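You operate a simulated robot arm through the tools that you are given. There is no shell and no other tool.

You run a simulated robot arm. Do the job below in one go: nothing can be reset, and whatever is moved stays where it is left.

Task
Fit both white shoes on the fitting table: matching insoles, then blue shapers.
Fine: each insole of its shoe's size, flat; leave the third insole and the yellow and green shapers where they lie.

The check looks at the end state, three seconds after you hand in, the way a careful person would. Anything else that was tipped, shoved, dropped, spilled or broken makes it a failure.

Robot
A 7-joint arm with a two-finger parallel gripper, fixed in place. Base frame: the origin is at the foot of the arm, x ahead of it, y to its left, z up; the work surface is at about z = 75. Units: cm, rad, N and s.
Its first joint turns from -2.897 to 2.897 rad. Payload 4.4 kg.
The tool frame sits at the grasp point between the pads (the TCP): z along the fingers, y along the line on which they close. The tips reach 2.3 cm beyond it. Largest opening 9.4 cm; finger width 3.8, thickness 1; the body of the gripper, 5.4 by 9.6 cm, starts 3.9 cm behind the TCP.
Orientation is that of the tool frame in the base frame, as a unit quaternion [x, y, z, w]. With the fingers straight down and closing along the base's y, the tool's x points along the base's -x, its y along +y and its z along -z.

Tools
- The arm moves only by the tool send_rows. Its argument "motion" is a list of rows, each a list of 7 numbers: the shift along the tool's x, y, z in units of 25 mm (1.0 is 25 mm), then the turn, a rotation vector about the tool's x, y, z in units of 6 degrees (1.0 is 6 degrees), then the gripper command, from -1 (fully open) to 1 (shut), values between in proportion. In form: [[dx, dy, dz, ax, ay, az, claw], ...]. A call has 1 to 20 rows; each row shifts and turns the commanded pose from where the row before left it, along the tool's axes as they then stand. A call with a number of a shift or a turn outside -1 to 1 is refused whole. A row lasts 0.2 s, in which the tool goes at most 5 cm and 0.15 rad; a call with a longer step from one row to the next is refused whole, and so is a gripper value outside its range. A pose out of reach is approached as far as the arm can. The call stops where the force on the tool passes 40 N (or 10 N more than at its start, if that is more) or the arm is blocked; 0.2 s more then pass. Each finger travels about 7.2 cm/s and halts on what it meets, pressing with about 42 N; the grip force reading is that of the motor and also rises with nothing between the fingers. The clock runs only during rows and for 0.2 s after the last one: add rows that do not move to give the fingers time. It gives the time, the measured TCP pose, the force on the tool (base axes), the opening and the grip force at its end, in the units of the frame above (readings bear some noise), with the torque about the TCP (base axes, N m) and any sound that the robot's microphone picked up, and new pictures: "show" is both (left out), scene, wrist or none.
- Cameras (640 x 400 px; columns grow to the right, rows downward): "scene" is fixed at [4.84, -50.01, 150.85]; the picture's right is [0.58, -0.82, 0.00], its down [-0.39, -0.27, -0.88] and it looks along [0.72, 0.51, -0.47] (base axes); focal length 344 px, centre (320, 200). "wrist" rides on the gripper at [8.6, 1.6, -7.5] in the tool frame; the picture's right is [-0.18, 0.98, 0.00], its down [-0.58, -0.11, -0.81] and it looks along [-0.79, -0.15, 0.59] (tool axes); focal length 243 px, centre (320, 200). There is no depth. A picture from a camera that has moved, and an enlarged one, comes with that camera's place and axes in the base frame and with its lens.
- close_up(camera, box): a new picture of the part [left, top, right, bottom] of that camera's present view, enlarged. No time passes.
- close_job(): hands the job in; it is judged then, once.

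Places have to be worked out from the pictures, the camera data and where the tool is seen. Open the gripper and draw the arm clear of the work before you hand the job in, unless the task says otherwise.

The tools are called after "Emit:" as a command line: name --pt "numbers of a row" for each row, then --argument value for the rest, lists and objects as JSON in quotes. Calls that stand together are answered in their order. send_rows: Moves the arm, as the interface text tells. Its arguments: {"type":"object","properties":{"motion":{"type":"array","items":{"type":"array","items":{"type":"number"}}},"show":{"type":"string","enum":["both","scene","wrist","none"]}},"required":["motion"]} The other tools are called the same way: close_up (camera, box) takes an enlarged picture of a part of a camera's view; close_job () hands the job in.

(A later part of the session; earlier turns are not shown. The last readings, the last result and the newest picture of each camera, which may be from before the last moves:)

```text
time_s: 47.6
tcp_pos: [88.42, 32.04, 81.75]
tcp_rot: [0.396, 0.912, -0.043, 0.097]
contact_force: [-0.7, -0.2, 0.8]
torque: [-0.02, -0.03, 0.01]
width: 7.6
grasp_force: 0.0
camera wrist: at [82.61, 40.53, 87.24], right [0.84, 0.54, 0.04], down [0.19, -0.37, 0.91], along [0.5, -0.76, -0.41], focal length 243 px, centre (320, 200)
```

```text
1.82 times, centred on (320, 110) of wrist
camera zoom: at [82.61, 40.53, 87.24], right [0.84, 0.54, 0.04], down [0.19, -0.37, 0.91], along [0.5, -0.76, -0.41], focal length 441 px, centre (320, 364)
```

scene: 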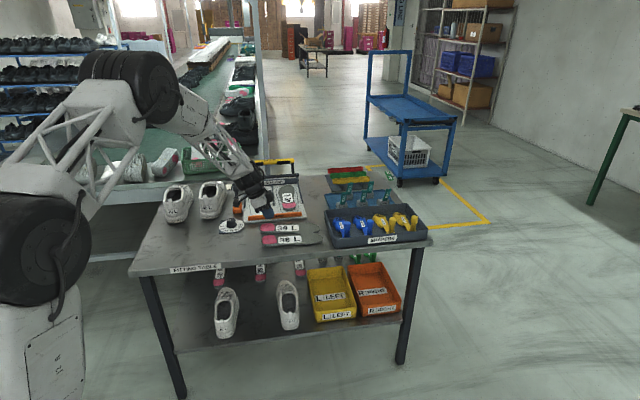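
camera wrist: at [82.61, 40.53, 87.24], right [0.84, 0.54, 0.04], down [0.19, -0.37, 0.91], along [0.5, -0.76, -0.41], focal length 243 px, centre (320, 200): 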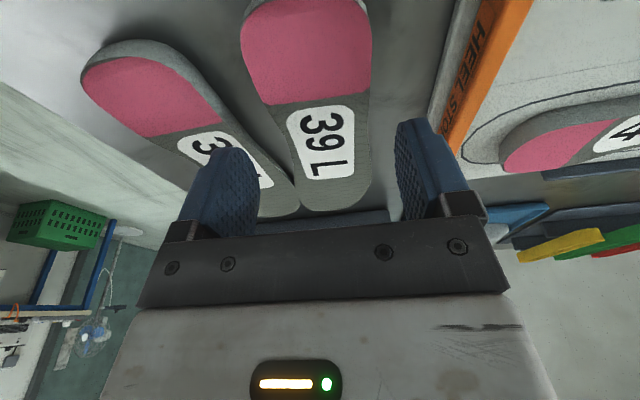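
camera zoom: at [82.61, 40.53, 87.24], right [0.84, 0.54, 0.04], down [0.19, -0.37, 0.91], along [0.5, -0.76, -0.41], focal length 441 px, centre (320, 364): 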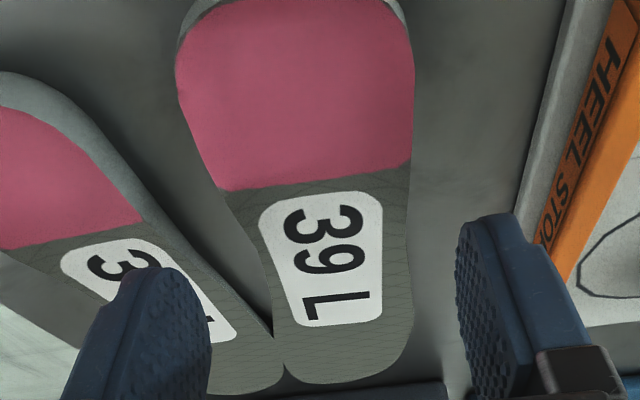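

Alignment looks good (centre within 0.2 cm). I descend the remaining 3.9 cm and close gently.

Emit:
send_rows --pt "0.0825 -0.015 0.381 0 0 0 -0.617" --pt "0.0825 -0.015 0.381 0 0 0 -0.617" --pt "0.0825 -0.015 0.381 0 0 0 -0.617" --pt "0.0825 -0.015 0.381 0 0 0 -0.617" --pt "0 0 0 0 0 0 -0.617" --pt "0 0 0 0 0 0 -0.45" --pt "0 0 0 0 0 0 -0.3" --pt "0 0 0 0 0 0 0" --pt "0 0 0 0 0 0 1" --pt "0 0 0 0 0 0 1" --show "both"

Emit:
close_up --camera "scene" --box '[240, 195, 340, 257]'

```text
time_s: 49.8
tcp_pos: [88.32, 32.06, 77.84]
tcp_rot: [0.397, 0.912, -0.043, 0.096]
contact_force: [0.3, 0.1, -0.1]
torque: [0.01, 0.02, 0.0]
width: 5.87
grasp_force: 42.1
camera wrist: at [82.63, 40.53, 83.36], right [0.84, 0.54, 0.04], down [0.19, -0.36, 0.91], along [0.5, -0.76, -0.41], focal length 243 px, centre (320, 200)
```

scene: 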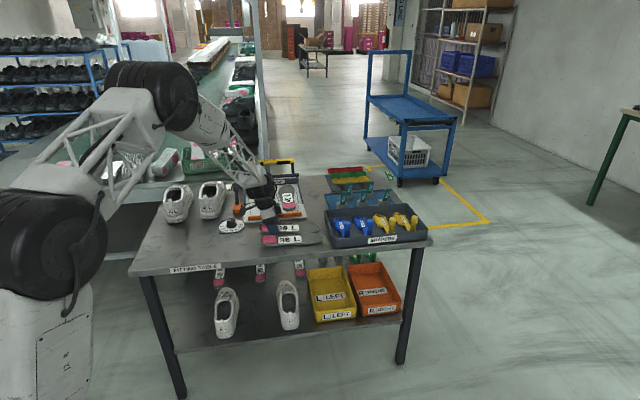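
wrist: 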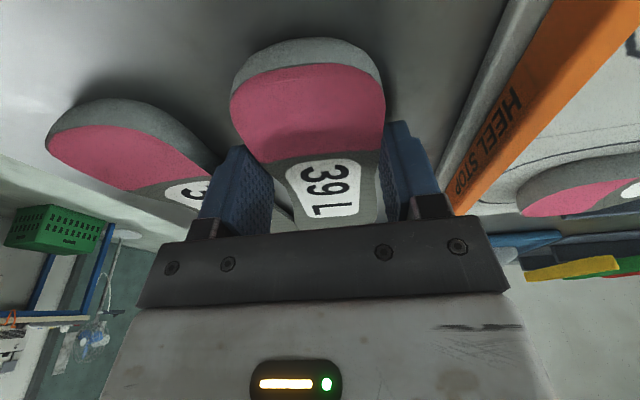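

```text
6.40 times, centred on (290, 226) of scene
camera zoom: at [4.84, -50.01, 150.85], right [0.58, -0.82, 0.0], down [-0.39, -0.27, -0.88], along [0.72, 0.51, -0.47], focal length 2200 px, centre (512, 34)
```

zoom: 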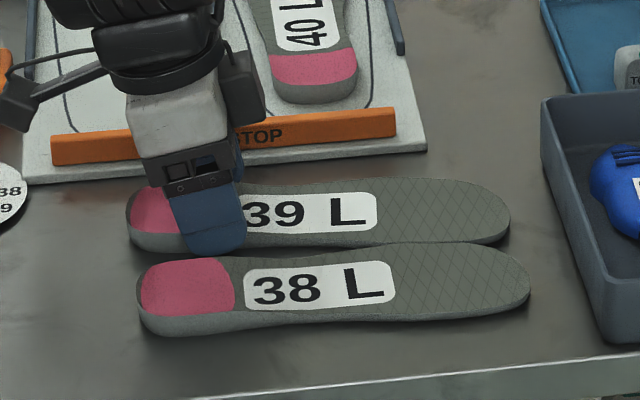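

Gripped at 5.87 with the 39 L now slightly clear of 38 L. I lift slowly by about 1.5 cm and check.

Emit:
send_rows --pt "0 0 0 0 0 0 1" --pt "-0.02 0 -0.1 0 0 0 1" --pt "-0.02 0 -0.1 0 0 0 1" --pt "-0.02 0 -0.1 0 0 0 1" --pt "-0.02 0 -0.1 0 0 0 1" --pt "-0.02 0 -0.1 0 0 0 1" --pt "-0.02 0 -0.1 0 0 0 1" --show "wrist"

Emit:
close_up --camera "scene" --box '[240, 195, 340, 257]'

```text
time_s: 51.4
tcp_pos: [88.22, 31.89, 79.38]
tcp_rot: [0.397, 0.912, -0.043, 0.097]
contact_force: [0.1, -0.6, -0.5]
torque: [0.03, -0.02, 0.02]
width: 5.84
grasp_force: 42.0
camera wrist: at [82.6, 40.41, 84.88], right [0.84, 0.54, 0.04], down [0.19, -0.36, 0.91], along [0.5, -0.76, -0.41], focal length 243 px, centre (320, 200)
```

wrist: 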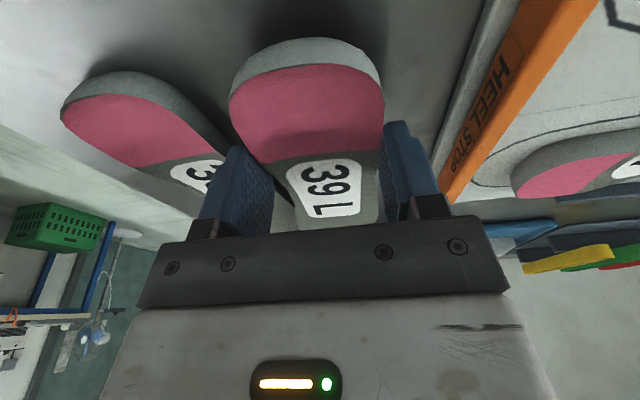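

```text
6.40 times, centred on (290, 226) of scene
camera zoom: at [4.84, -50.01, 150.85], right [0.58, -0.82, 0.0], down [-0.39, -0.27, -0.88], along [0.72, 0.51, -0.47], focal length 2200 px, centre (512, 34)
```

zoom: 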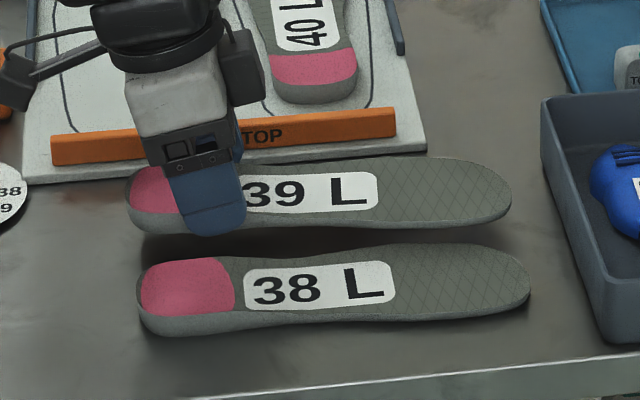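

The 39 L insole is held and level. I lift to about z=100.

Emit:
send_rows --pt "-0.062 0 -0.29 0 0 0 1" --pt "-0.124 0 -0.575 0 0 0 1" --pt "-0.124 0 -0.575 0 0 0 1" --pt "-0.124 0 -0.575 0 0 0 1" --pt "-0.124 0 -0.575 0 0 0 1" --pt "-0.124 0 -0.575 0 0 0 1" --pt "-0.124 0 -0.575 0 0 0 1" --pt "-0.124 0 -0.575 0 0 0 1" --pt "-0.124 0 -0.575 0 0 0 1" --pt "-0.124 0 -0.575 0 0 0 1" --pt "-0.124 0 -0.575 0 0 0 1" --pt "-0.124 0 -0.575 0 0 0 1" --pt "-0.124 0 -0.575 0 0 0 1" --pt "-0.124 0 -0.575 0 0 0 1" --pt "-0.062 0 -0.29 0 0 0 1" --pt "0 0 0 0 0 0 1" --show "both"

```text
time_s: 54.8
tcp_pos: [88.13, 31.94, 99.8]
tcp_rot: [0.397, 0.912, -0.043, 0.097]
contact_force: [-0.3, 0.5, -1.2]
torque: [0.02, 0.06, 0.0]
width: 5.81
grasp_force: 42.0
camera wrist: at [82.53, 40.45, 105.35], right [0.84, 0.54, 0.04], down [0.19, -0.36, 0.91], along [0.5, -0.76, -0.41], focal length 243 px, centre (320, 200)
```

scene: 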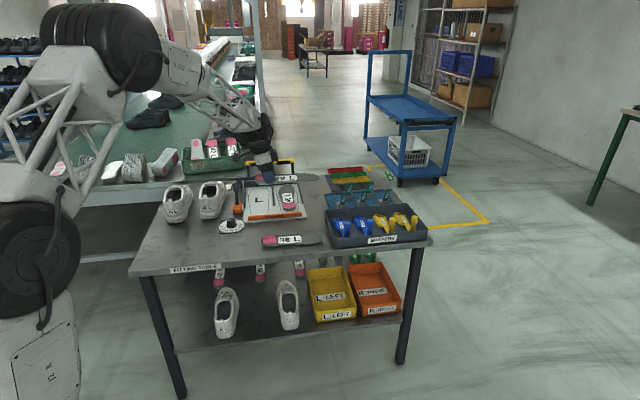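
wrist: 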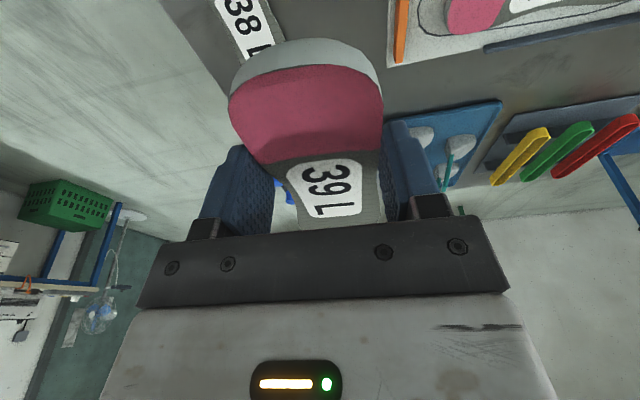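

Held securely. I zoom on the held insole in the scene view to check its overall axis relative to the tool.

Emit:
close_up --camera "scene" --box '[230, 140, 350, 200]'

Emit:
close_up --camera "scene" --box '[150, 165, 250, 230]'

```text
5.33 times, centred on (290, 170) of scene
camera zoom: at [4.84, -50.01, 150.85], right [0.58, -0.82, 0.0], down [-0.39, -0.27, -0.88], along [0.72, 0.51, -0.47], focal length 1834 px, centre (480, 360)
```

zoom: 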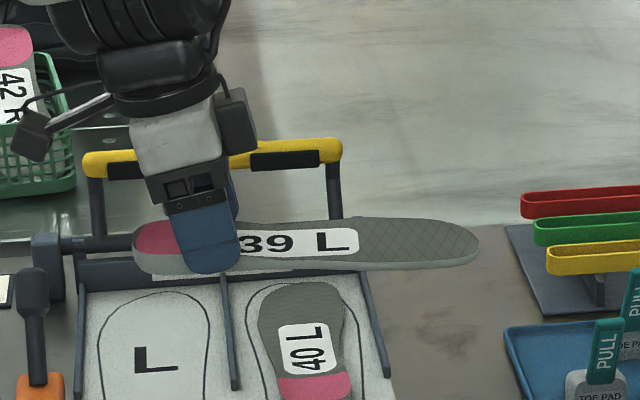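

```text
6.15 times, centred on (200, 198) of scene
camera zoom: at [4.84, -50.01, 150.85], right [0.58, -0.82, 0.0], down [-0.39, -0.27, -0.88], along [0.72, 0.51, -0.47], focal length 2116 px, centre (1058, 215)
```

zoom: 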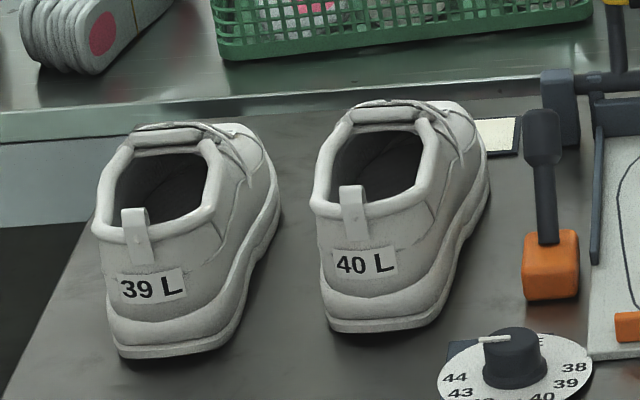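

The insole's overall axis is ~6° clockwise of the tool's forward direction, 23.6 cm long, heel tip ~5 cm behind the TCP. I carry it back and around to the rear of the 39 shoe at height.

Emit:
send_rows --pt "0 0 0 0 1 0 1" --pt "0 0 0 0 1 0 1" --pt "0.48 -0.026 -0.07 0 0 0 1" --pt "0.96 -0.052 -0.14 0 0 0 1" --pt "0.96 -0.052 -0.14 0 0 0 1" --pt "0.96 -0.052 -0.14 0 0 0 1" --pt "0.96 -0.052 -0.14 0 0 0 1" --pt "0.96 -0.052 -0.14 0 0 0 1" --pt "0.96 -0.052 -0.14 0 0 0 1" --pt "0.96 -0.052 -0.14 0 0 0 1" --pt "0.96 -0.052 -0.14 0 0 0 1" --pt "0.96 -0.052 -0.14 0 0 0 1" --pt "0.96 -0.052 -0.14 0 0 0 1" --pt "0.96 -0.052 -0.14 0 0 0 1" --pt "0.96 -0.052 -0.14 0 0 0 1" --pt "0.96 -0.052 -0.14 0 0 0 1" --pt "0.96 -0.052 -0.14 0 0 0 1" --pt "0.96 -0.052 -0.14 0 0 0 1" --pt "0.96 -0.052 -0.14 0 0 0 1" --pt "0.96 -0.052 -0.14 0 0 0 1" --show "none"

Emit:
send_rows --pt "0 0 0 0 0 -0.5 1" --pt "0 0 0 0 0 -0.99 1" --pt "0 0 0 0 0 -0.99 1" --pt "0 0 0 0 0 -0.99 1" --pt "0 0 0 0 0 -0.99 1" --pt "0 0 0 0 0 -0.99 1" --pt "0 0 0 0 0 -0.99 1" --pt "0 0 0 0 0 -0.99 1" --pt "0 0 0 0 0 -0.99 1" --pt "0 0 0 0 0 -0.99 1" --pt "0 0 0 0 0 -0.99 1" --pt "0 0 0 0 0 -0.99 1" --pt "0 0 0 0 0 -0.99 1" --pt "0 0 0 0 0 -0.99 1" --pt "0 0 0 0 0 -0.99 1" --pt "0 0 0 0 0 -0.99 1" --pt "0 0 0 0 0 -0.55 1" --pt "0 0 0 0 0 0 1" --show "both"

```text
time_s: 59.0
tcp_pos: [57.94, 61.19, 105.95]
tcp_rot: [0.399, 0.917, -0.001, 0.0]
contact_force: [-0.2, 0.2, -0.6]
torque: [0.01, -0.03, 0.03]
width: 5.83
grasp_force: 42.2
```

```text
time_s: 62.8
tcp_pos: [58.02, 61.43, 105.96]
tcp_rot: [-0.41, 0.912, -0.001, 0.0]
contact_force: [0.7, 0.1, -1.2]
torque: [-0.02, -0.01, -0.04]
width: 5.8
grasp_force: 42.5
camera wrist: at [51.0, 55.95, 113.49], right [-0.61, 0.79, 0.0], down [0.47, 0.37, 0.81], along [0.64, 0.49, -0.59], focal length 243 px, centre (320, 200)
```

scene: 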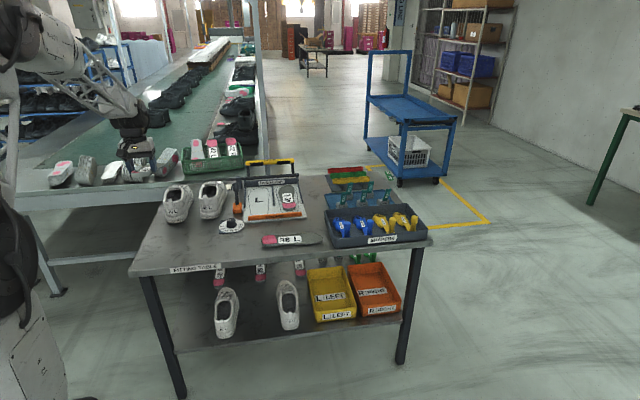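
wrist: 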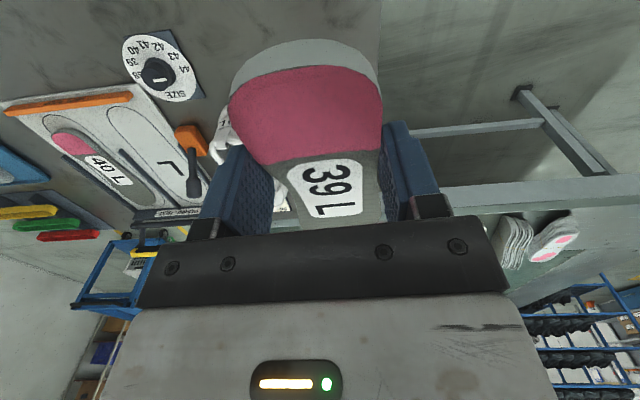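

Positioned behind the 39 shoe. Before inserting I examine the shoe opening's width against the insole more closely.

Emit:
close_up --camera "scene" --box '[155, 175, 205, 230]'

Emit:
close_up --camera "scene" --box '[100, 120, 200, 190]'

```text
7.27 times, centred on (180, 202) of scene
camera zoom: at [4.84, -50.01, 150.85], right [0.58, -0.82, 0.0], down [-0.39, -0.27, -0.88], along [0.72, 0.51, -0.47], focal length 2500 px, centre (1338, 182)
```

zoom: 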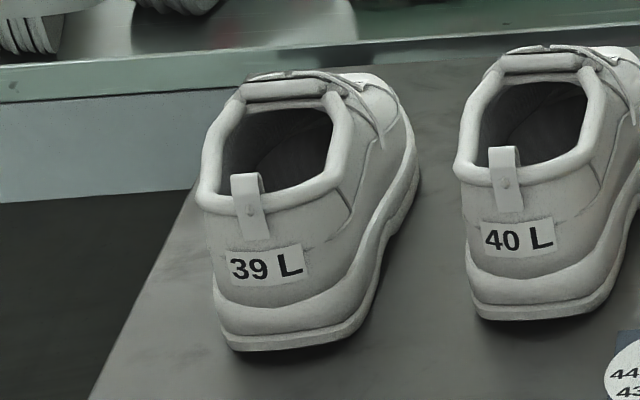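

```text
5.71 times, centred on (150, 155) of scene
camera zoom: at [4.84, -50.01, 150.85], right [0.58, -0.82, 0.0], down [-0.39, -0.27, -0.88], along [0.72, 0.51, -0.47], focal length 1965 px, centre (1291, 457)
```

zoom: 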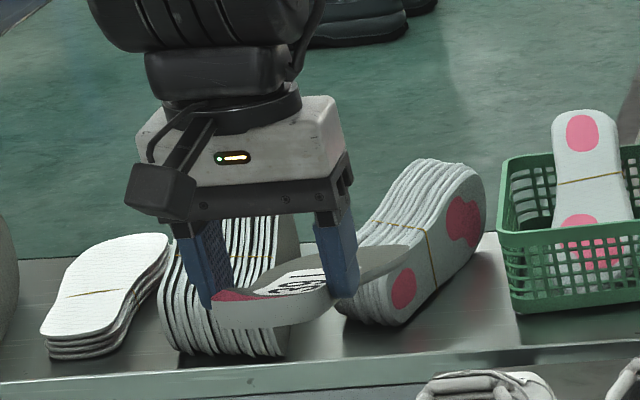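

The opening is ~6.3 cm wide inside and the forefoot ~7.4 cm, so I'll try carefully, toe down and watching the forces. I pitch the insole 40° toe‑down and line the toe up above the opening.

Emit:
send_rows --pt "0 0 0 0 0.933 0 1" --pt "0 0 0 0 0.933 0 1" --pt "0 0 0 0 0.933 0 1" --pt "0 0 0 0 0.933 0 1" --pt "0 0 0 0 0.933 0 1" --pt "-0.227 -0.135 0.13 0 0 0 1" --pt "-0.227 -0.135 0.13 0 0 0 1" --pt "-0.227 -0.135 0.13 0 0 0 1" --pt "0 0 0 0 0 0 1" --show "both"

Emit:
close_up --camera "scene" --box '[100, 120, 240, 230]'

```text
time_s: 64.8
tcp_pos: [59.46, 61.26, 104.44]
tcp_rot: [-0.397, 0.885, -0.101, -0.221]
contact_force: [-0.3, 0.2, -1.1]
torque: [-0.03, -0.01, 0.01]
width: 5.81
grasp_force: 41.5
camera wrist: at [55.42, 59.27, 115.14], right [-0.63, 0.77, -0.09], down [0.67, 0.6, 0.44], along [0.39, 0.21, -0.9], focal length 243 px, centre (320, 200)
```

scene: 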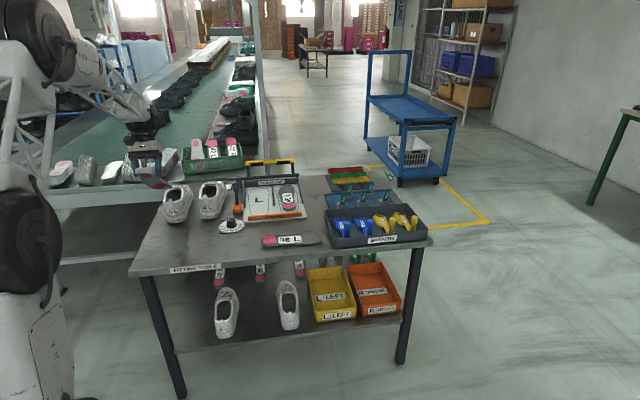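
wrist: 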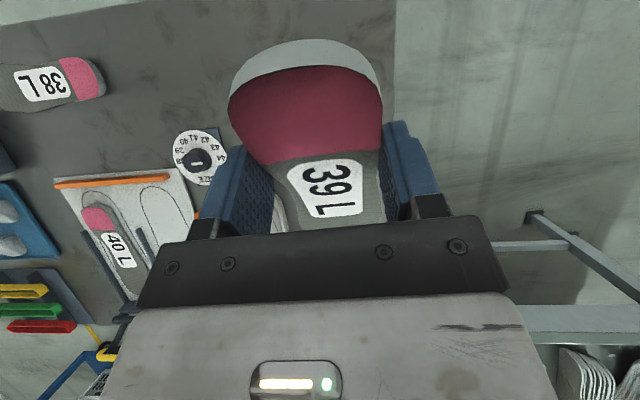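

```text
3.64 times, centred on (170, 175) of scene
camera zoom: at [4.84, -50.01, 150.85], right [0.58, -0.82, 0.0], down [-0.39, -0.27, -0.88], along [0.72, 0.51, -0.47], focal length 1250 px, centre (866, 291)
```

zoom: 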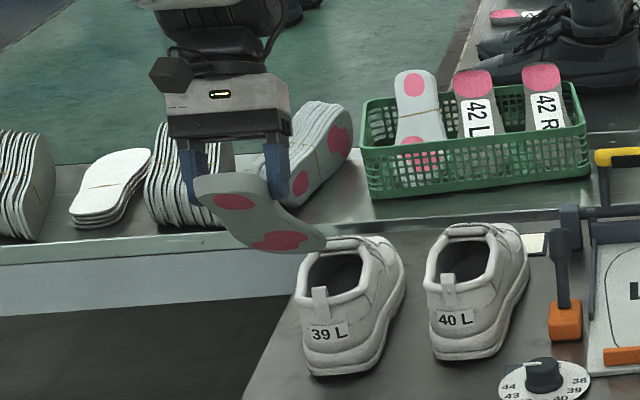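

The toe is just above and behind the opening, aligned. I advance 5 cm along the insole's own axis.

Emit:
send_rows --pt "-0.39 -0.032 0.084 0 0 0 1" --pt "-0.39 -0.032 0.084 0 0 0 1" --pt "-0.39 -0.032 0.084 0 0 0 1" --pt "-0.39 -0.032 0.084 0 0 0 1" --pt "-0.39 -0.032 0.084 0 0 0 1" --show "none"

Emit:
close_up --camera "scene" --box '[130, 140, 230, 230]'

```text
time_s: 66.0
tcp_pos: [62.15, 64.0, 101.28]
tcp_rot: [-0.397, 0.885, -0.1, -0.221]
contact_force: [-0.7, -1.1, -0.8]
torque: [0.0, 0.02, 0.0]
width: 5.82
grasp_force: 41.8
```

```text
4.44 times, centred on (180, 185) of scene
camera zoom: at [4.84, -50.01, 150.85], right [0.58, -0.82, 0.0], down [-0.39, -0.27, -0.88], along [0.72, 0.51, -0.47], focal length 1528 px, centre (942, 267)
```

zoom: 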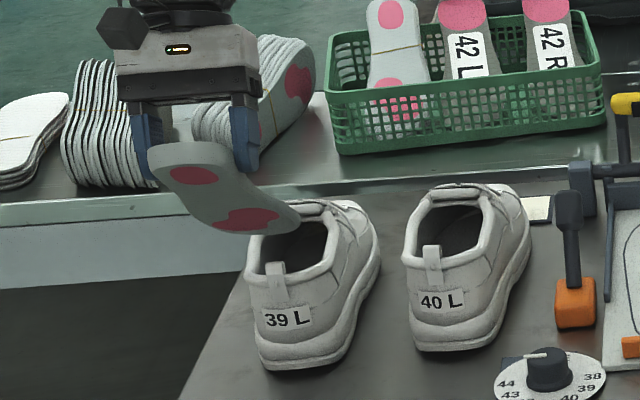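

Toe is over the opening. I continue 4 cm along the same line in small steps.

Emit:
send_rows --pt "-0.26 -0.021 0.056 0 0 0 1" --pt "-0.26 -0.021 0.056 0 0 0 1" --pt "-0.26 -0.021 0.056 0 0 0 1" --pt "-0.26 -0.021 0.056 0 0 0 1" --pt "-0.26 -0.021 0.056 0 0 0 1" --pt "-0.26 -0.021 0.056 0 0 0 1" --show "none"

Emit:
close_up --camera "scene" --box '[130, 140, 230, 230]'

```text
time_s: 67.4
tcp_pos: [64.67, 66.0, 98.54]
tcp_rot: [-0.397, 0.885, -0.1, -0.221]
contact_force: [0.3, 0.5, 0.1]
torque: [0.01, 0.0, -0.03]
width: 5.83
grasp_force: 42.4
```

```text
4.44 times, centred on (180, 185) of scene
camera zoom: at [4.84, -50.01, 150.85], right [0.58, -0.82, 0.0], down [-0.39, -0.27, -0.88], along [0.72, 0.51, -0.47], focal length 1528 px, centre (942, 267)
```

zoom: 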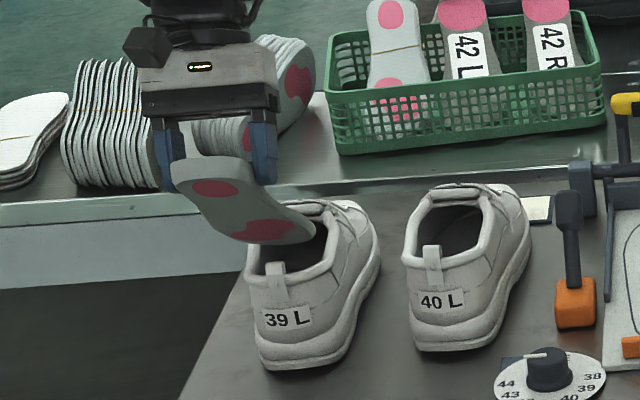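

No contact yet; toe tip is at rim level inside the opening. I continue 2 cm.

Emit:
send_rows --pt "-0.2 -0.016 0.043 0 0 0 1" --pt "-0.2 -0.016 0.043 0 0 0 1" --pt "-0.2 -0.016 0.043 0 0 0 1" --pt "-0.2 -0.016 0.043 0 0 0 1" --pt "0 0 0 0 0 0 1" --show "none"

Emit:
close_up --camera "scene" --box '[150, 160, 220, 230]'

```text
time_s: 68.6
tcp_pos: [65.62, 67.15, 97.09]
tcp_rot: [-0.397, 0.885, -0.1, -0.221]
contact_force: [-0.6, 0.0, -0.3]
torque: [-0.01, 0.01, 0.02]
width: 5.8
grasp_force: 41.8
```

```text
5.71 times, centred on (185, 195) of scene
camera zoom: at [4.84, -50.01, 150.85], right [0.58, -0.82, 0.0], down [-0.39, -0.27, -0.88], along [0.72, 0.51, -0.47], focal length 1965 px, centre (1091, 229)
```

zoom: 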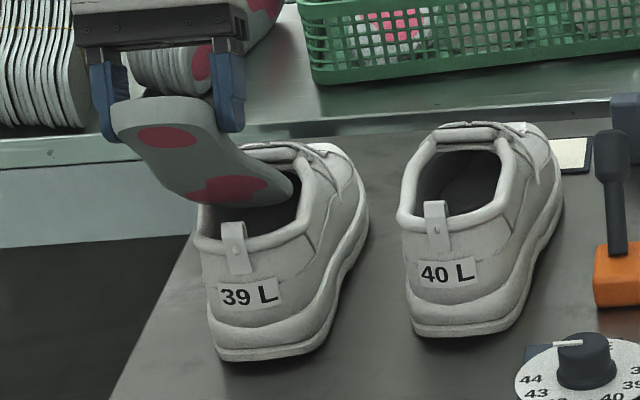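

Still no force; the toe is dipping into the opening. Another 2 cm.

Emit:
send_rows --pt "-0.2 -0.016 0.043 0 0 0 1" --pt "-0.2 -0.016 0.043 0 0 0 1" --pt "-0.2 -0.016 0.043 0 0 0 1" --pt "-0.2 -0.016 0.043 0 0 0 1" --pt "0 0 0 0 0 0 1" --show "none"

Emit:
close_up --camera "scene" --box '[150, 160, 220, 230]'

```text
time_s: 69.8
tcp_pos: [66.83, 68.15, 95.75]
tcp_rot: [-0.397, 0.885, -0.1, -0.221]
contact_force: [1.9, -0.9, 0.1]
torque: [-0.05, -0.21, -0.16]
width: 5.8
grasp_force: 42.2
```

```text
5.71 times, centred on (185, 195) of scene
camera zoom: at [4.84, -50.01, 150.85], right [0.58, -0.82, 0.0], down [-0.39, -0.27, -0.88], along [0.72, 0.51, -0.47], focal length 1965 px, centre (1091, 229)
```

zoom: 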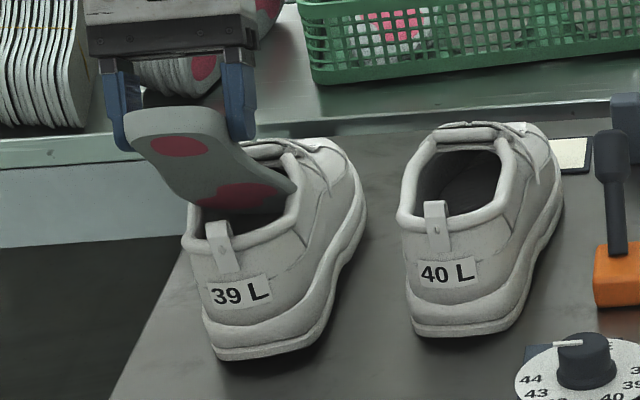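

The insole's left edge is nudging the left rim and tilting the shoe slightly. I back off and look at whether the shoe settles.

Emit:
send_rows --pt "0.137 0 -0.03 0 0 0 1" --pt "0.274 0 -0.059 0 0 0 1" --pt "0.274 0 -0.059 0 0 0 1" --pt "0.274 0 -0.059 0 0 0 1" --pt "0.274 0 -0.059 0 0 0 1" --pt "0.274 0 -0.059 0 0 0 1" --show "none"

Emit:
close_up --camera "scene" --box '[150, 160, 220, 230]'

```text
time_s: 71.2
tcp_pos: [64.88, 65.91, 98.4]
tcp_rot: [-0.398, 0.885, -0.101, -0.222]
contact_force: [-0.7, -0.3, -0.9]
torque: [-0.06, 0.0, -0.01]
width: 5.83
grasp_force: 42.1
```

```text
5.71 times, centred on (185, 195) of scene
camera zoom: at [4.84, -50.01, 150.85], right [0.58, -0.82, 0.0], down [-0.39, -0.27, -0.88], along [0.72, 0.51, -0.47], focal length 1965 px, centre (1091, 229)
```

zoom: 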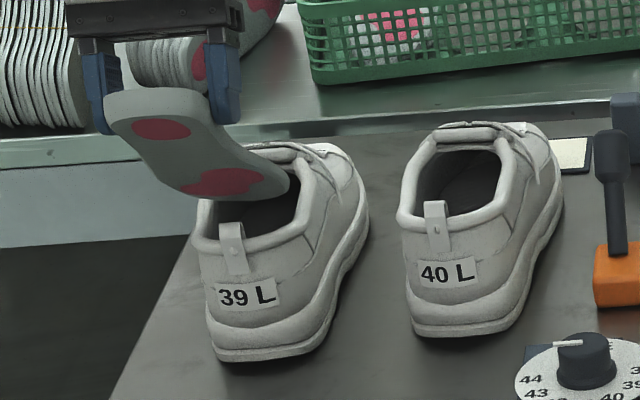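

The shoe settled back. The insole is centred but the forefoot is wider than the opening, so I'll roll it ~35° (right edge down) to pass it in edgewise, shifting right to keep it centred.

Emit:
send_rows --pt "0.3 -0.33 -0.3 0 0 0 1" --pt "0 -0.33 0 0 0 0 1" --pt "0 0 0 -0.95 -0.1 0.205 1" --pt "0 0 0 -0.95 -0.1 0.205 1" --pt "0 0 0 -0.95 -0.1 0.205 1" --pt "0 0 0 -0.95 -0.1 0.205 1" --pt "0 0 0 -0.95 -0.1 0.205 1" --pt "0 0 0 -0.95 -0.1 0.205 1" --pt "0 0 0 0 0 0 1" --show "scene"

Emit:
close_up --camera "scene" --box '[130, 140, 230, 230]'

```text
time_s: 73.2
tcp_pos: [65.78, 64.55, 99.36]
tcp_rot: [-0.26, 0.905, 0.163, -0.294]
contact_force: [0.0, 0.7, -1.1]
torque: [-0.01, -0.01, -0.03]
width: 5.83
grasp_force: 41.8
```

scene: 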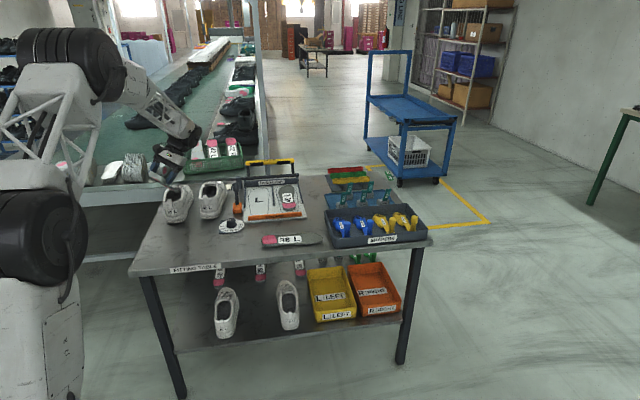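

```text
4.44 times, centred on (180, 185) of scene
camera zoom: at [4.84, -50.01, 150.85], right [0.58, -0.82, 0.0], down [-0.39, -0.27, -0.88], along [0.72, 0.51, -0.47], focal length 1528 px, centre (942, 267)
```

zoom: 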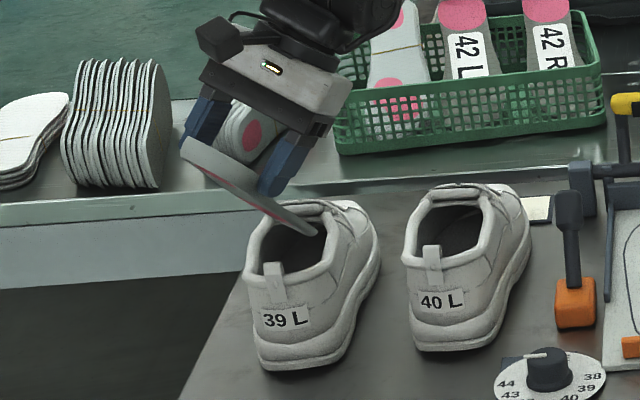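

The rolled insole's toe is centred over the opening. I roll 12° more (which also shifts it left ~0.5 cm) and advance 4 cm along its axis.

Emit:
send_rows --pt "0 0 0 -0.97 -0.105 0.21 1" --pt "0 0 0 -0.97 -0.105 0.21 1" --pt "-0.26 -0.028 0.056 0 0 0 1" --pt "-0.26 -0.028 0.056 0 0 0 1" --pt "-0.26 -0.028 0.056 0 0 0 1" --pt "-0.26 -0.028 0.056 0 0 0 1" --pt "-0.26 -0.028 0.056 0 0 0 1" --pt "-0.26 -0.028 0.056 0 0 0 1" --show "none"

Emit:
close_up --camera "scene" --box '[150, 160, 220, 230]'

```text
time_s: 75.0
tcp_pos: [68.2, 66.47, 96.81]
tcp_rot: [-0.208, 0.893, 0.25, -0.312]
contact_force: [-0.6, -0.3, -1.7]
torque: [-0.16, 0.15, 0.06]
width: 5.83
grasp_force: 42.1
```

```text
5.71 times, centred on (185, 195) of scene
camera zoom: at [4.84, -50.01, 150.85], right [0.58, -0.82, 0.0], down [-0.39, -0.27, -0.88], along [0.72, 0.51, -0.47], focal length 1965 px, centre (1091, 229)
```

zoom: 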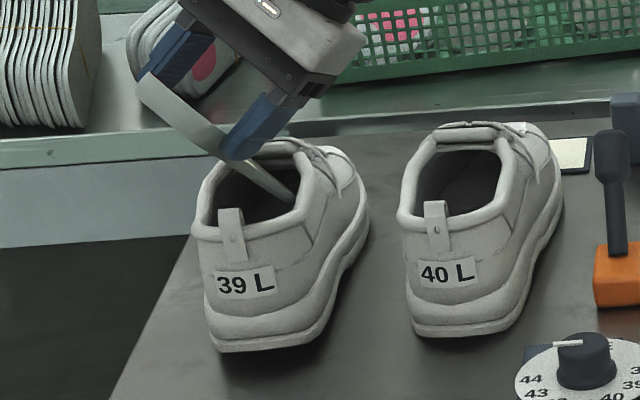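

The toe is too high and is meeting the tongue (shoe nudged ~0.7 cm forward). I pull back 2 cm and go straight down 2 cm instead.

Emit:
send_rows --pt "0.355 -0.15 0.109 0 0 0 1" --pt "0.355 -0.15 0.109 0 0 0 1" --pt "-0.12 -0.154 0.18 0 0 0 1" --pt "-0.12 -0.154 0.18 0 0 0 1" --pt "-0.12 -0.154 0.18 0 0 0 1" --pt "0 0 0 0 0 0 1" --show "none"

Emit:
close_up --camera "scene" --box '[150, 160, 220, 230]'

```text
time_s: 76.4
tcp_pos: [66.69, 65.2, 94.79]
tcp_rot: [-0.208, 0.892, 0.25, -0.313]
contact_force: [0.2, -0.7, 0.1]
torque: [0.0, -0.02, 0.02]
width: 5.81
grasp_force: 41.9
```

```text
5.71 times, centred on (185, 195) of scene
camera zoom: at [4.84, -50.01, 150.85], right [0.58, -0.82, 0.0], down [-0.39, -0.27, -0.88], along [0.72, 0.51, -0.47], focal length 1965 px, centre (1091, 229)
```

zoom: 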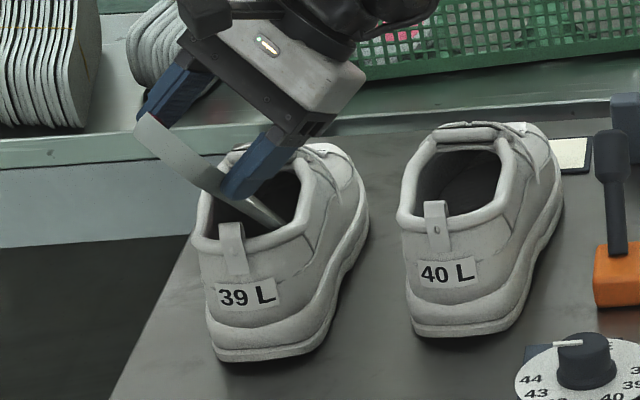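

The shoe settled back and forces are nil; the toe is now low inside the opening. I go down 1 cm more and then forward 3 cm under the vamp.

Emit:
send_rows --pt "-0.12 -0.154 0.18 0 0 0 1" --pt "-0.09 -0.115 0.136 0 0 0 1" --pt "-0.18 0.07 -0.05 0 0 0 1" --pt "-0.18 0.07 -0.05 0 0 0 1" --pt "-0.18 0.07 -0.05 0 0 0 1" --pt "-0.18 0.07 -0.05 0 0 0 1" --pt "-0.18 0.07 -0.05 0 0 0 1" --pt "-0.18 0.07 -0.05 0 0 0 1" --pt "0 0 0 0 0 0 1" --show "none"

Emit:
close_up --camera "scene" --box '[150, 160, 220, 230]'

```text
time_s: 78.4
tcp_pos: [68.86, 67.4, 93.58]
tcp_rot: [-0.209, 0.893, 0.249, -0.312]
contact_force: [-1.6, 0.1, 0.3]
torque: [-0.07, 0.05, 0.04]
width: 5.83
grasp_force: 42.1
```

```text
5.71 times, centred on (185, 195) of scene
camera zoom: at [4.84, -50.01, 150.85], right [0.58, -0.82, 0.0], down [-0.39, -0.27, -0.88], along [0.72, 0.51, -0.47], focal length 1965 px, centre (1091, 229)
```

zoom: 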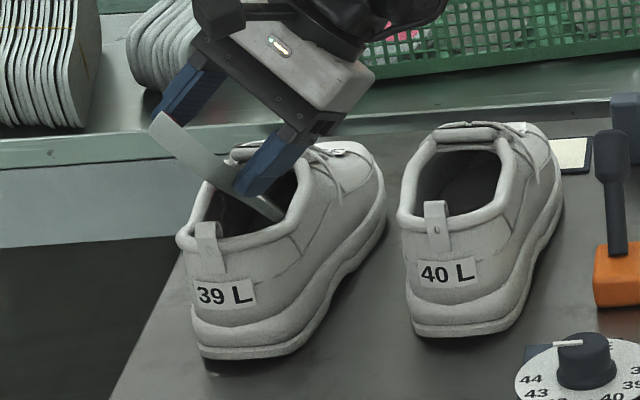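

The toe's right edge is yawing the light shoe a little. I shift left 0.8 cm while reducing pitch by 12° and lowering the tool so the wide part sinks under the rim.

Emit:
send_rows --pt "0.039 0.29 0.27 0 0 0 1" --pt "0.0 -0.2 0.23 -0.049 -0.363 -0.34 1" --pt "0.0 -0.2 0.23 -0.049 -0.363 -0.34 1" --pt "0.0 -0.2 0.23 -0.049 -0.363 -0.34 1" --pt "0.0 -0.2 0.23 -0.049 -0.363 -0.34 1" --pt "0 0 0 0 0 0 1" --show "none"

Emit:
close_up --camera "scene" --box '[150, 160, 220, 230]'

```text
time_s: 79.8
tcp_pos: [67.32, 67.28, 90.72]
tcp_rot: [-0.248, 0.894, 0.296, -0.226]
contact_force: [1.1, -1.0, 1.9]
torque: [0.0, -0.05, -0.09]
width: 5.81
grasp_force: 41.8
```

```text
5.71 times, centred on (185, 195) of scene
camera zoom: at [4.84, -50.01, 150.85], right [0.58, -0.82, 0.0], down [-0.39, -0.27, -0.88], along [0.72, 0.51, -0.47], focal length 1965 px, centre (1091, 229)
```

zoom: 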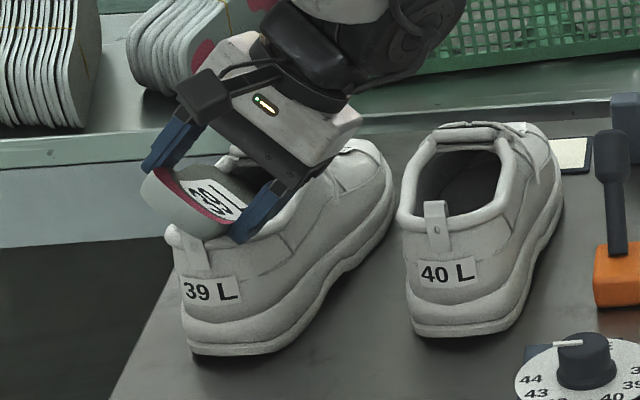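

The shoe has yawed ~6° clockwise along with it. I check the wrist view to see how the insole sits in the opening.

Emit:
send_rows --pt "0 0 0 0 0 0 1" --show "both"

Emit:
close_up --camera "scene" --box '[155, 165, 205, 205]'

```text
time_s: 80.2
tcp_pos: [67.47, 67.22, 90.59]
tcp_rot: [-0.248, 0.894, 0.295, -0.228]
contact_force: [0.8, -0.5, 0.9]
torque: [0.06, -0.07, -0.04]
width: 5.82
grasp_force: 41.9
camera wrist: at [64.27, 60.27, 99.41], right [-0.16, 0.8, 0.58], down [0.93, -0.08, 0.36], along [0.33, 0.6, -0.73], focal length 243 px, centre (320, 200)
```

scene: 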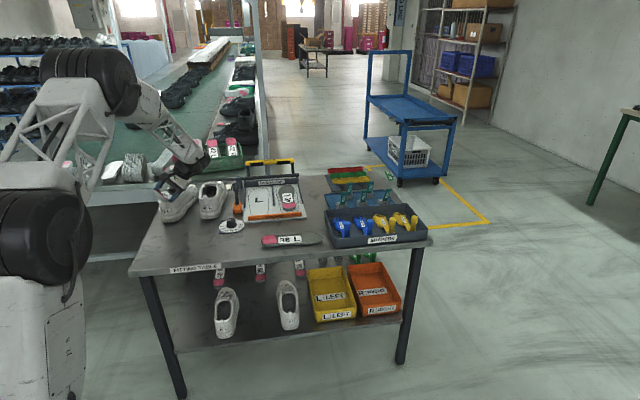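
wrist: 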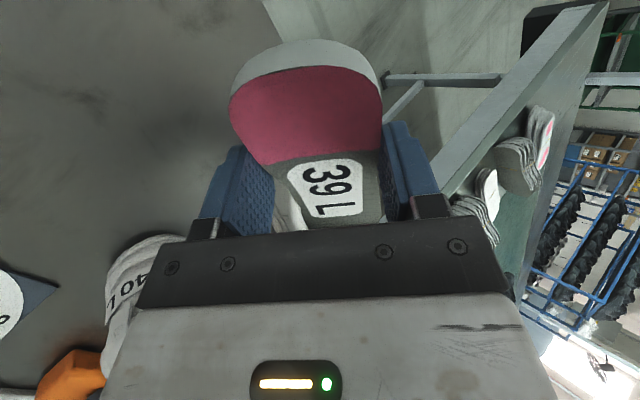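

```text
10.00 times, centred on (180, 185) of scene
camera zoom: at [4.84, -50.01, 150.85], right [0.58, -0.82, 0.0], down [-0.39, -0.27, -0.88], along [0.72, 0.51, -0.47], focal length 3438 px, centre (1720, 350)
```

zoom: 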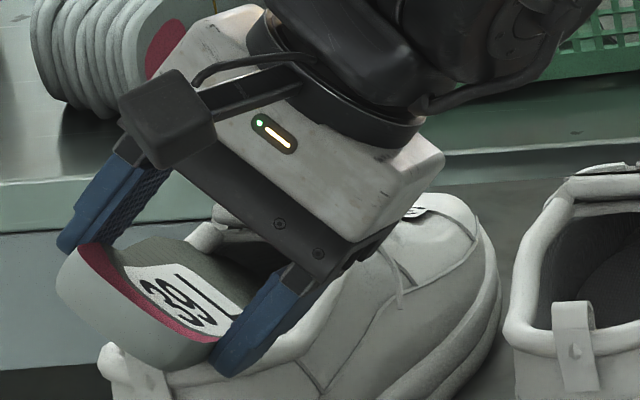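

The toe is ~1 cm under the tongue with the wide part centred in the opening. I slide it forward ~3.6 cm while lowering the pitch and partly unrolling it.

Emit:
send_rows --pt "-0.198 0.009 0.028 0.27 -0.075 -0.15 1" --pt "-0.198 0.009 0.028 0.27 -0.075 -0.15 1" --pt "-0.198 0.009 0.028 0.27 -0.075 -0.15 1" --pt "-0.198 0.009 0.028 0.27 -0.075 -0.15 1" --pt "-0.198 0.009 0.028 0.27 -0.075 -0.15 1" --pt "-0.198 0.009 0.028 0.27 -0.075 -0.15 1" --pt "0 0 0 0 0 0 1" --show "none"

Emit:
close_up --camera "scene" --box '[150, 160, 220, 230]'

```text
time_s: 81.3
tcp_pos: [68.82, 68.88, 90.35]
tcp_rot: [-0.287, 0.905, 0.253, -0.185]
contact_force: [-0.8, 1.4, 7.8]
torque: [0.09, 0.11, 0.09]
width: 5.84
grasp_force: 42.1
stopped in row 5: the force on the tool passed its limit at 43 N (the readings are from after the stop); the commanded pose is now the measured one
```

```text
5.71 times, centred on (185, 195) of scene
camera zoom: at [4.84, -50.01, 150.85], right [0.58, -0.82, 0.0], down [-0.39, -0.27, -0.88], along [0.72, 0.51, -0.47], focal length 1965 px, centre (1091, 229)
```

zoom: 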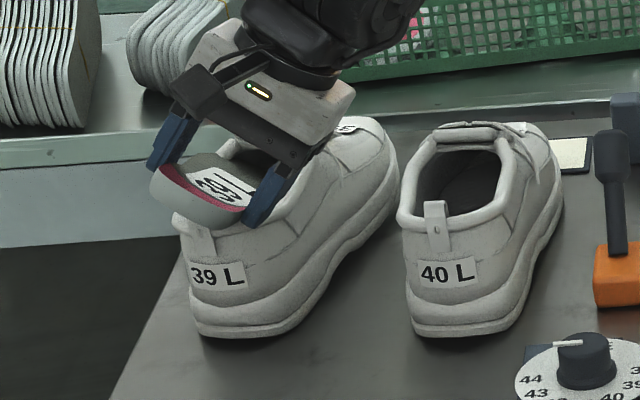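

A brief 43 N spike: the right finger or the insole edge is bearing on the collar. I zoom in to see what is touching.

Emit:
close_up --camera "scene" --box '[160, 170, 210, 220]'

Emit:
close_up --camera "wrist" --box '[200, 0, 460, 240]'

```text
8.00 times, centred on (185, 195) of scene
camera zoom: at [4.84, -50.01, 150.85], right [0.58, -0.82, 0.0], down [-0.39, -0.27, -0.88], along [0.72, 0.51, -0.47], focal length 2750 px, centre (1400, 240)
```

zoom: 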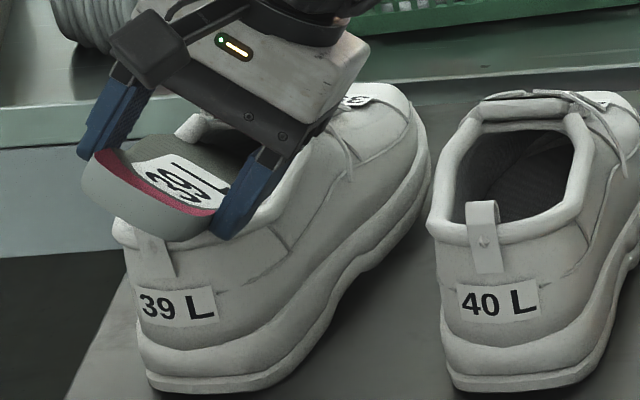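

```text
1.67 times, centred on (330, 120) of wrist
camera zoom: at [65.03, 62.09, 99.02], right [-0.28, 0.81, 0.52], down [0.88, -0.01, 0.48], along [0.39, 0.59, -0.71], focal length 404 px, centre (303, 333)
```

zoom: 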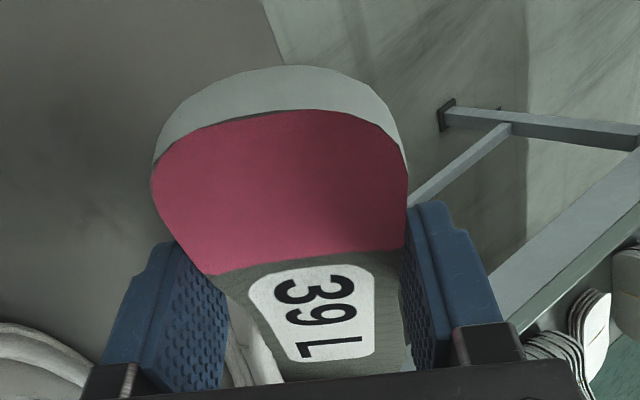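

The forefoot actually bulges ~1.2 cm to the left of the heel–toe line, so I was off‑centre and pressing the left rim. I withdraw along the insole's axis and re‑measure the shoe.

Emit:
send_rows --pt "0.3 0.0 -0.1 0 0 0 1" --pt "0.583 0.04 -0.14 0 0 0 1" --pt "0.583 0.04 -0.14 0 0 0 1" --pt "0.583 0.04 -0.14 0 0 0 1" --pt "0.583 0.04 -0.14 0 0 0 1" --pt "0.583 0.04 -0.14 0 0 0 1" --pt "0.583 0.04 -0.14 0 0 0 1" --pt "0.583 0.04 -0.14 0 0 0 1" --pt "0.583 0.04 -0.14 0 0 0 1" --show "both"

Emit:
close_up --camera "scene" --box '[150, 160, 220, 230]'

```text
time_s: 83.3
tcp_pos: [60.51, 60.58, 95.67]
tcp_rot: [-0.287, 0.905, 0.253, -0.185]
contact_force: [0.5, 0.0, 0.1]
torque: [-0.02, 0.01, 0.02]
width: 5.81
grasp_force: 42.4
camera wrist: at [56.69, 53.88, 104.26], right [-0.28, 0.81, 0.52], down [0.88, 0.0, 0.48], along [0.39, 0.59, -0.71], focal length 243 px, centre (320, 200)
```

scene: 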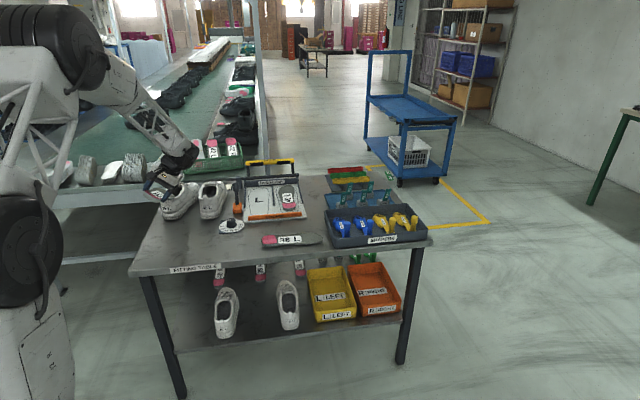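
wrist: 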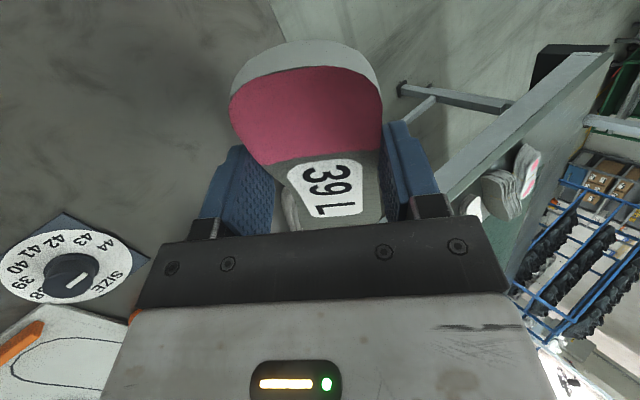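

```text
5.71 times, centred on (185, 195) of scene
camera zoom: at [4.84, -50.01, 150.85], right [0.58, -0.82, 0.0], down [-0.39, -0.27, -0.88], along [0.72, 0.51, -0.47], focal length 1965 px, centre (1091, 229)
```

zoom: 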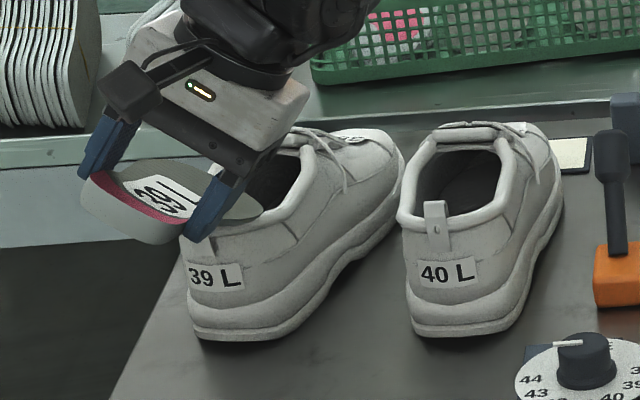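

The shoe is now yawed noticeably (toe near, but not touching, shoe 40). I raise, level the tool and turn it to one side so the wrist camera can see the shoe past the insole.

Emit:
send_rows --pt "0.152 0.451 -0.642 0 0 0 1" --pt "0.152 0.451 -0.642 0 0 0 1" --pt "0.152 0.451 -0.642 0 0 0 1" --pt "0.152 0.451 -0.642 0 0 0 1" --pt "0.152 0.451 -0.642 0 0 0 1" --pt "0.152 0.451 -0.642 0 0 0 1" --pt "0 0 0 0.823 -0.277 0 1" --pt "0 0 0 0.823 -0.277 0 1" --pt "0 0 0 0.823 -0.277 0 1" --pt "0 0 0 0.823 -0.277 0 1" --pt "0 0 0 0.823 -0.277 0 1" --pt "0 0 0 0.823 -0.277 0 1" --pt "0 0 0 0.823 -0.277 0 1" --pt "0 0 0 0 0 1 1" --pt "0 0 0 0 0 1 1" --pt "0 0 0 0 0 1 1" --pt "0 0 0 0 0 1 1" --pt "0 0 0 0 0 1 1" --pt "0 0 0 0 0 0 1" --show "wrist"

```text
time_s: 87.3
tcp_pos: [60.49, 60.8, 107.64]
tcp_rot: [-0.044, 0.999, 0.001, 0.0]
contact_force: [-0.7, 0.1, -0.9]
torque: [-0.03, 0.03, 0.02]
width: 5.82
grasp_force: 42.0
camera wrist: at [51.62, 61.6, 115.11], right [0.1, 1.0, 0.0], down [0.59, -0.06, 0.81], along [0.8, -0.08, -0.59], focal length 243 px, centre (320, 200)
```

wrist: 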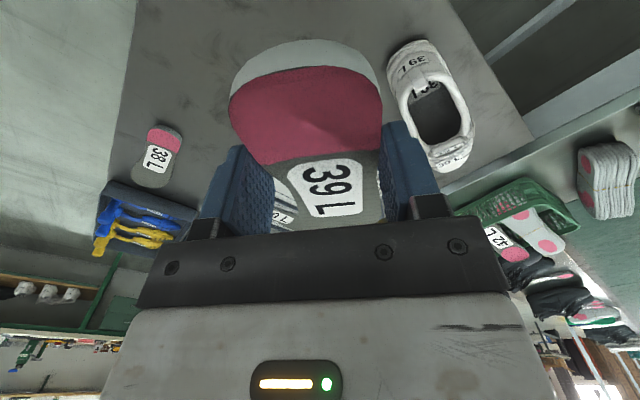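

Shoe 39 is visible at the right; I zoom in on it.

Emit:
close_up --camera "wrist" --box '[360, 20, 520, 180]'

```text
2.50 times, centred on (440, 100) of wrist
camera zoom: at [51.62, 61.6, 115.11], right [0.1, 1.0, 0.0], down [0.59, -0.06, 0.81], along [0.8, -0.08, -0.59], focal length 606 px, centre (20, 450)
```

zoom: 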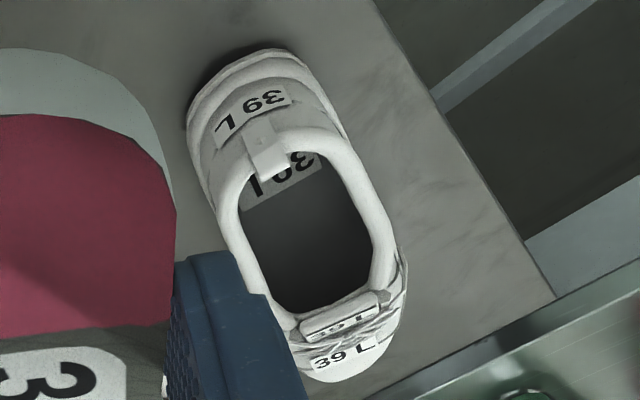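

Shoe 39's axis is now ≈27.5°, opening centre ≈(72.8,75.9), back rim ≈(68.8,73). I set a new orientation: heading for that axis, 40° toe‑down, rolled 46° so the forefoot (bulging left) fits the opening's width.

Emit:
send_rows --pt "0 0 0 0 0 -0.875 1" --pt "0 0 0 0 0 -0.875 1" --pt "0 0 0 0 0 -0.875 1" --pt "0 0 0 0 0 -0.875 1" --pt "0 0 0 0 0 -0.875 1" --pt "0 0 0 0 0 -0.875 1" --pt "0 0 0 0 0.927 0 1" --pt "0 0 0 0 0.927 0 1" --pt "0 0 0 0 0.927 0 1" --pt "0 0 0 0 0.927 0 1" --pt "0 0 0 0 0.927 0 1" --pt "0 0 0 -0.93 -0.117 0.201 1" --pt "0 0 0 -0.93 -0.117 0.201 1" --pt "0 0 0 -0.93 -0.117 0.201 1" --pt "0 0 0 -0.93 -0.117 0.201 1" --pt "0 0 0 -0.93 -0.117 0.201 1" --pt "0 0 0 -0.93 -0.117 0.201 1" --pt "0 0 0 -0.93 -0.117 0.201 1" --pt "0 0 0 -0.93 -0.117 0.201 1" --pt "0 0 0 0 0 0 1" --show "scene"

```text
time_s: 91.5
tcp_pos: [60.31, 60.61, 107.68]
tcp_rot: [-0.123, 0.912, 0.276, -0.276]
contact_force: [-0.3, 0.2, -0.2]
torque: [-0.03, -0.01, -0.01]
width: 5.8
grasp_force: 42.1
```

scene: 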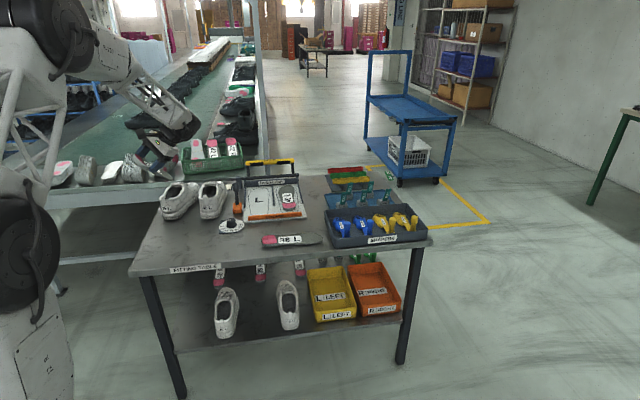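

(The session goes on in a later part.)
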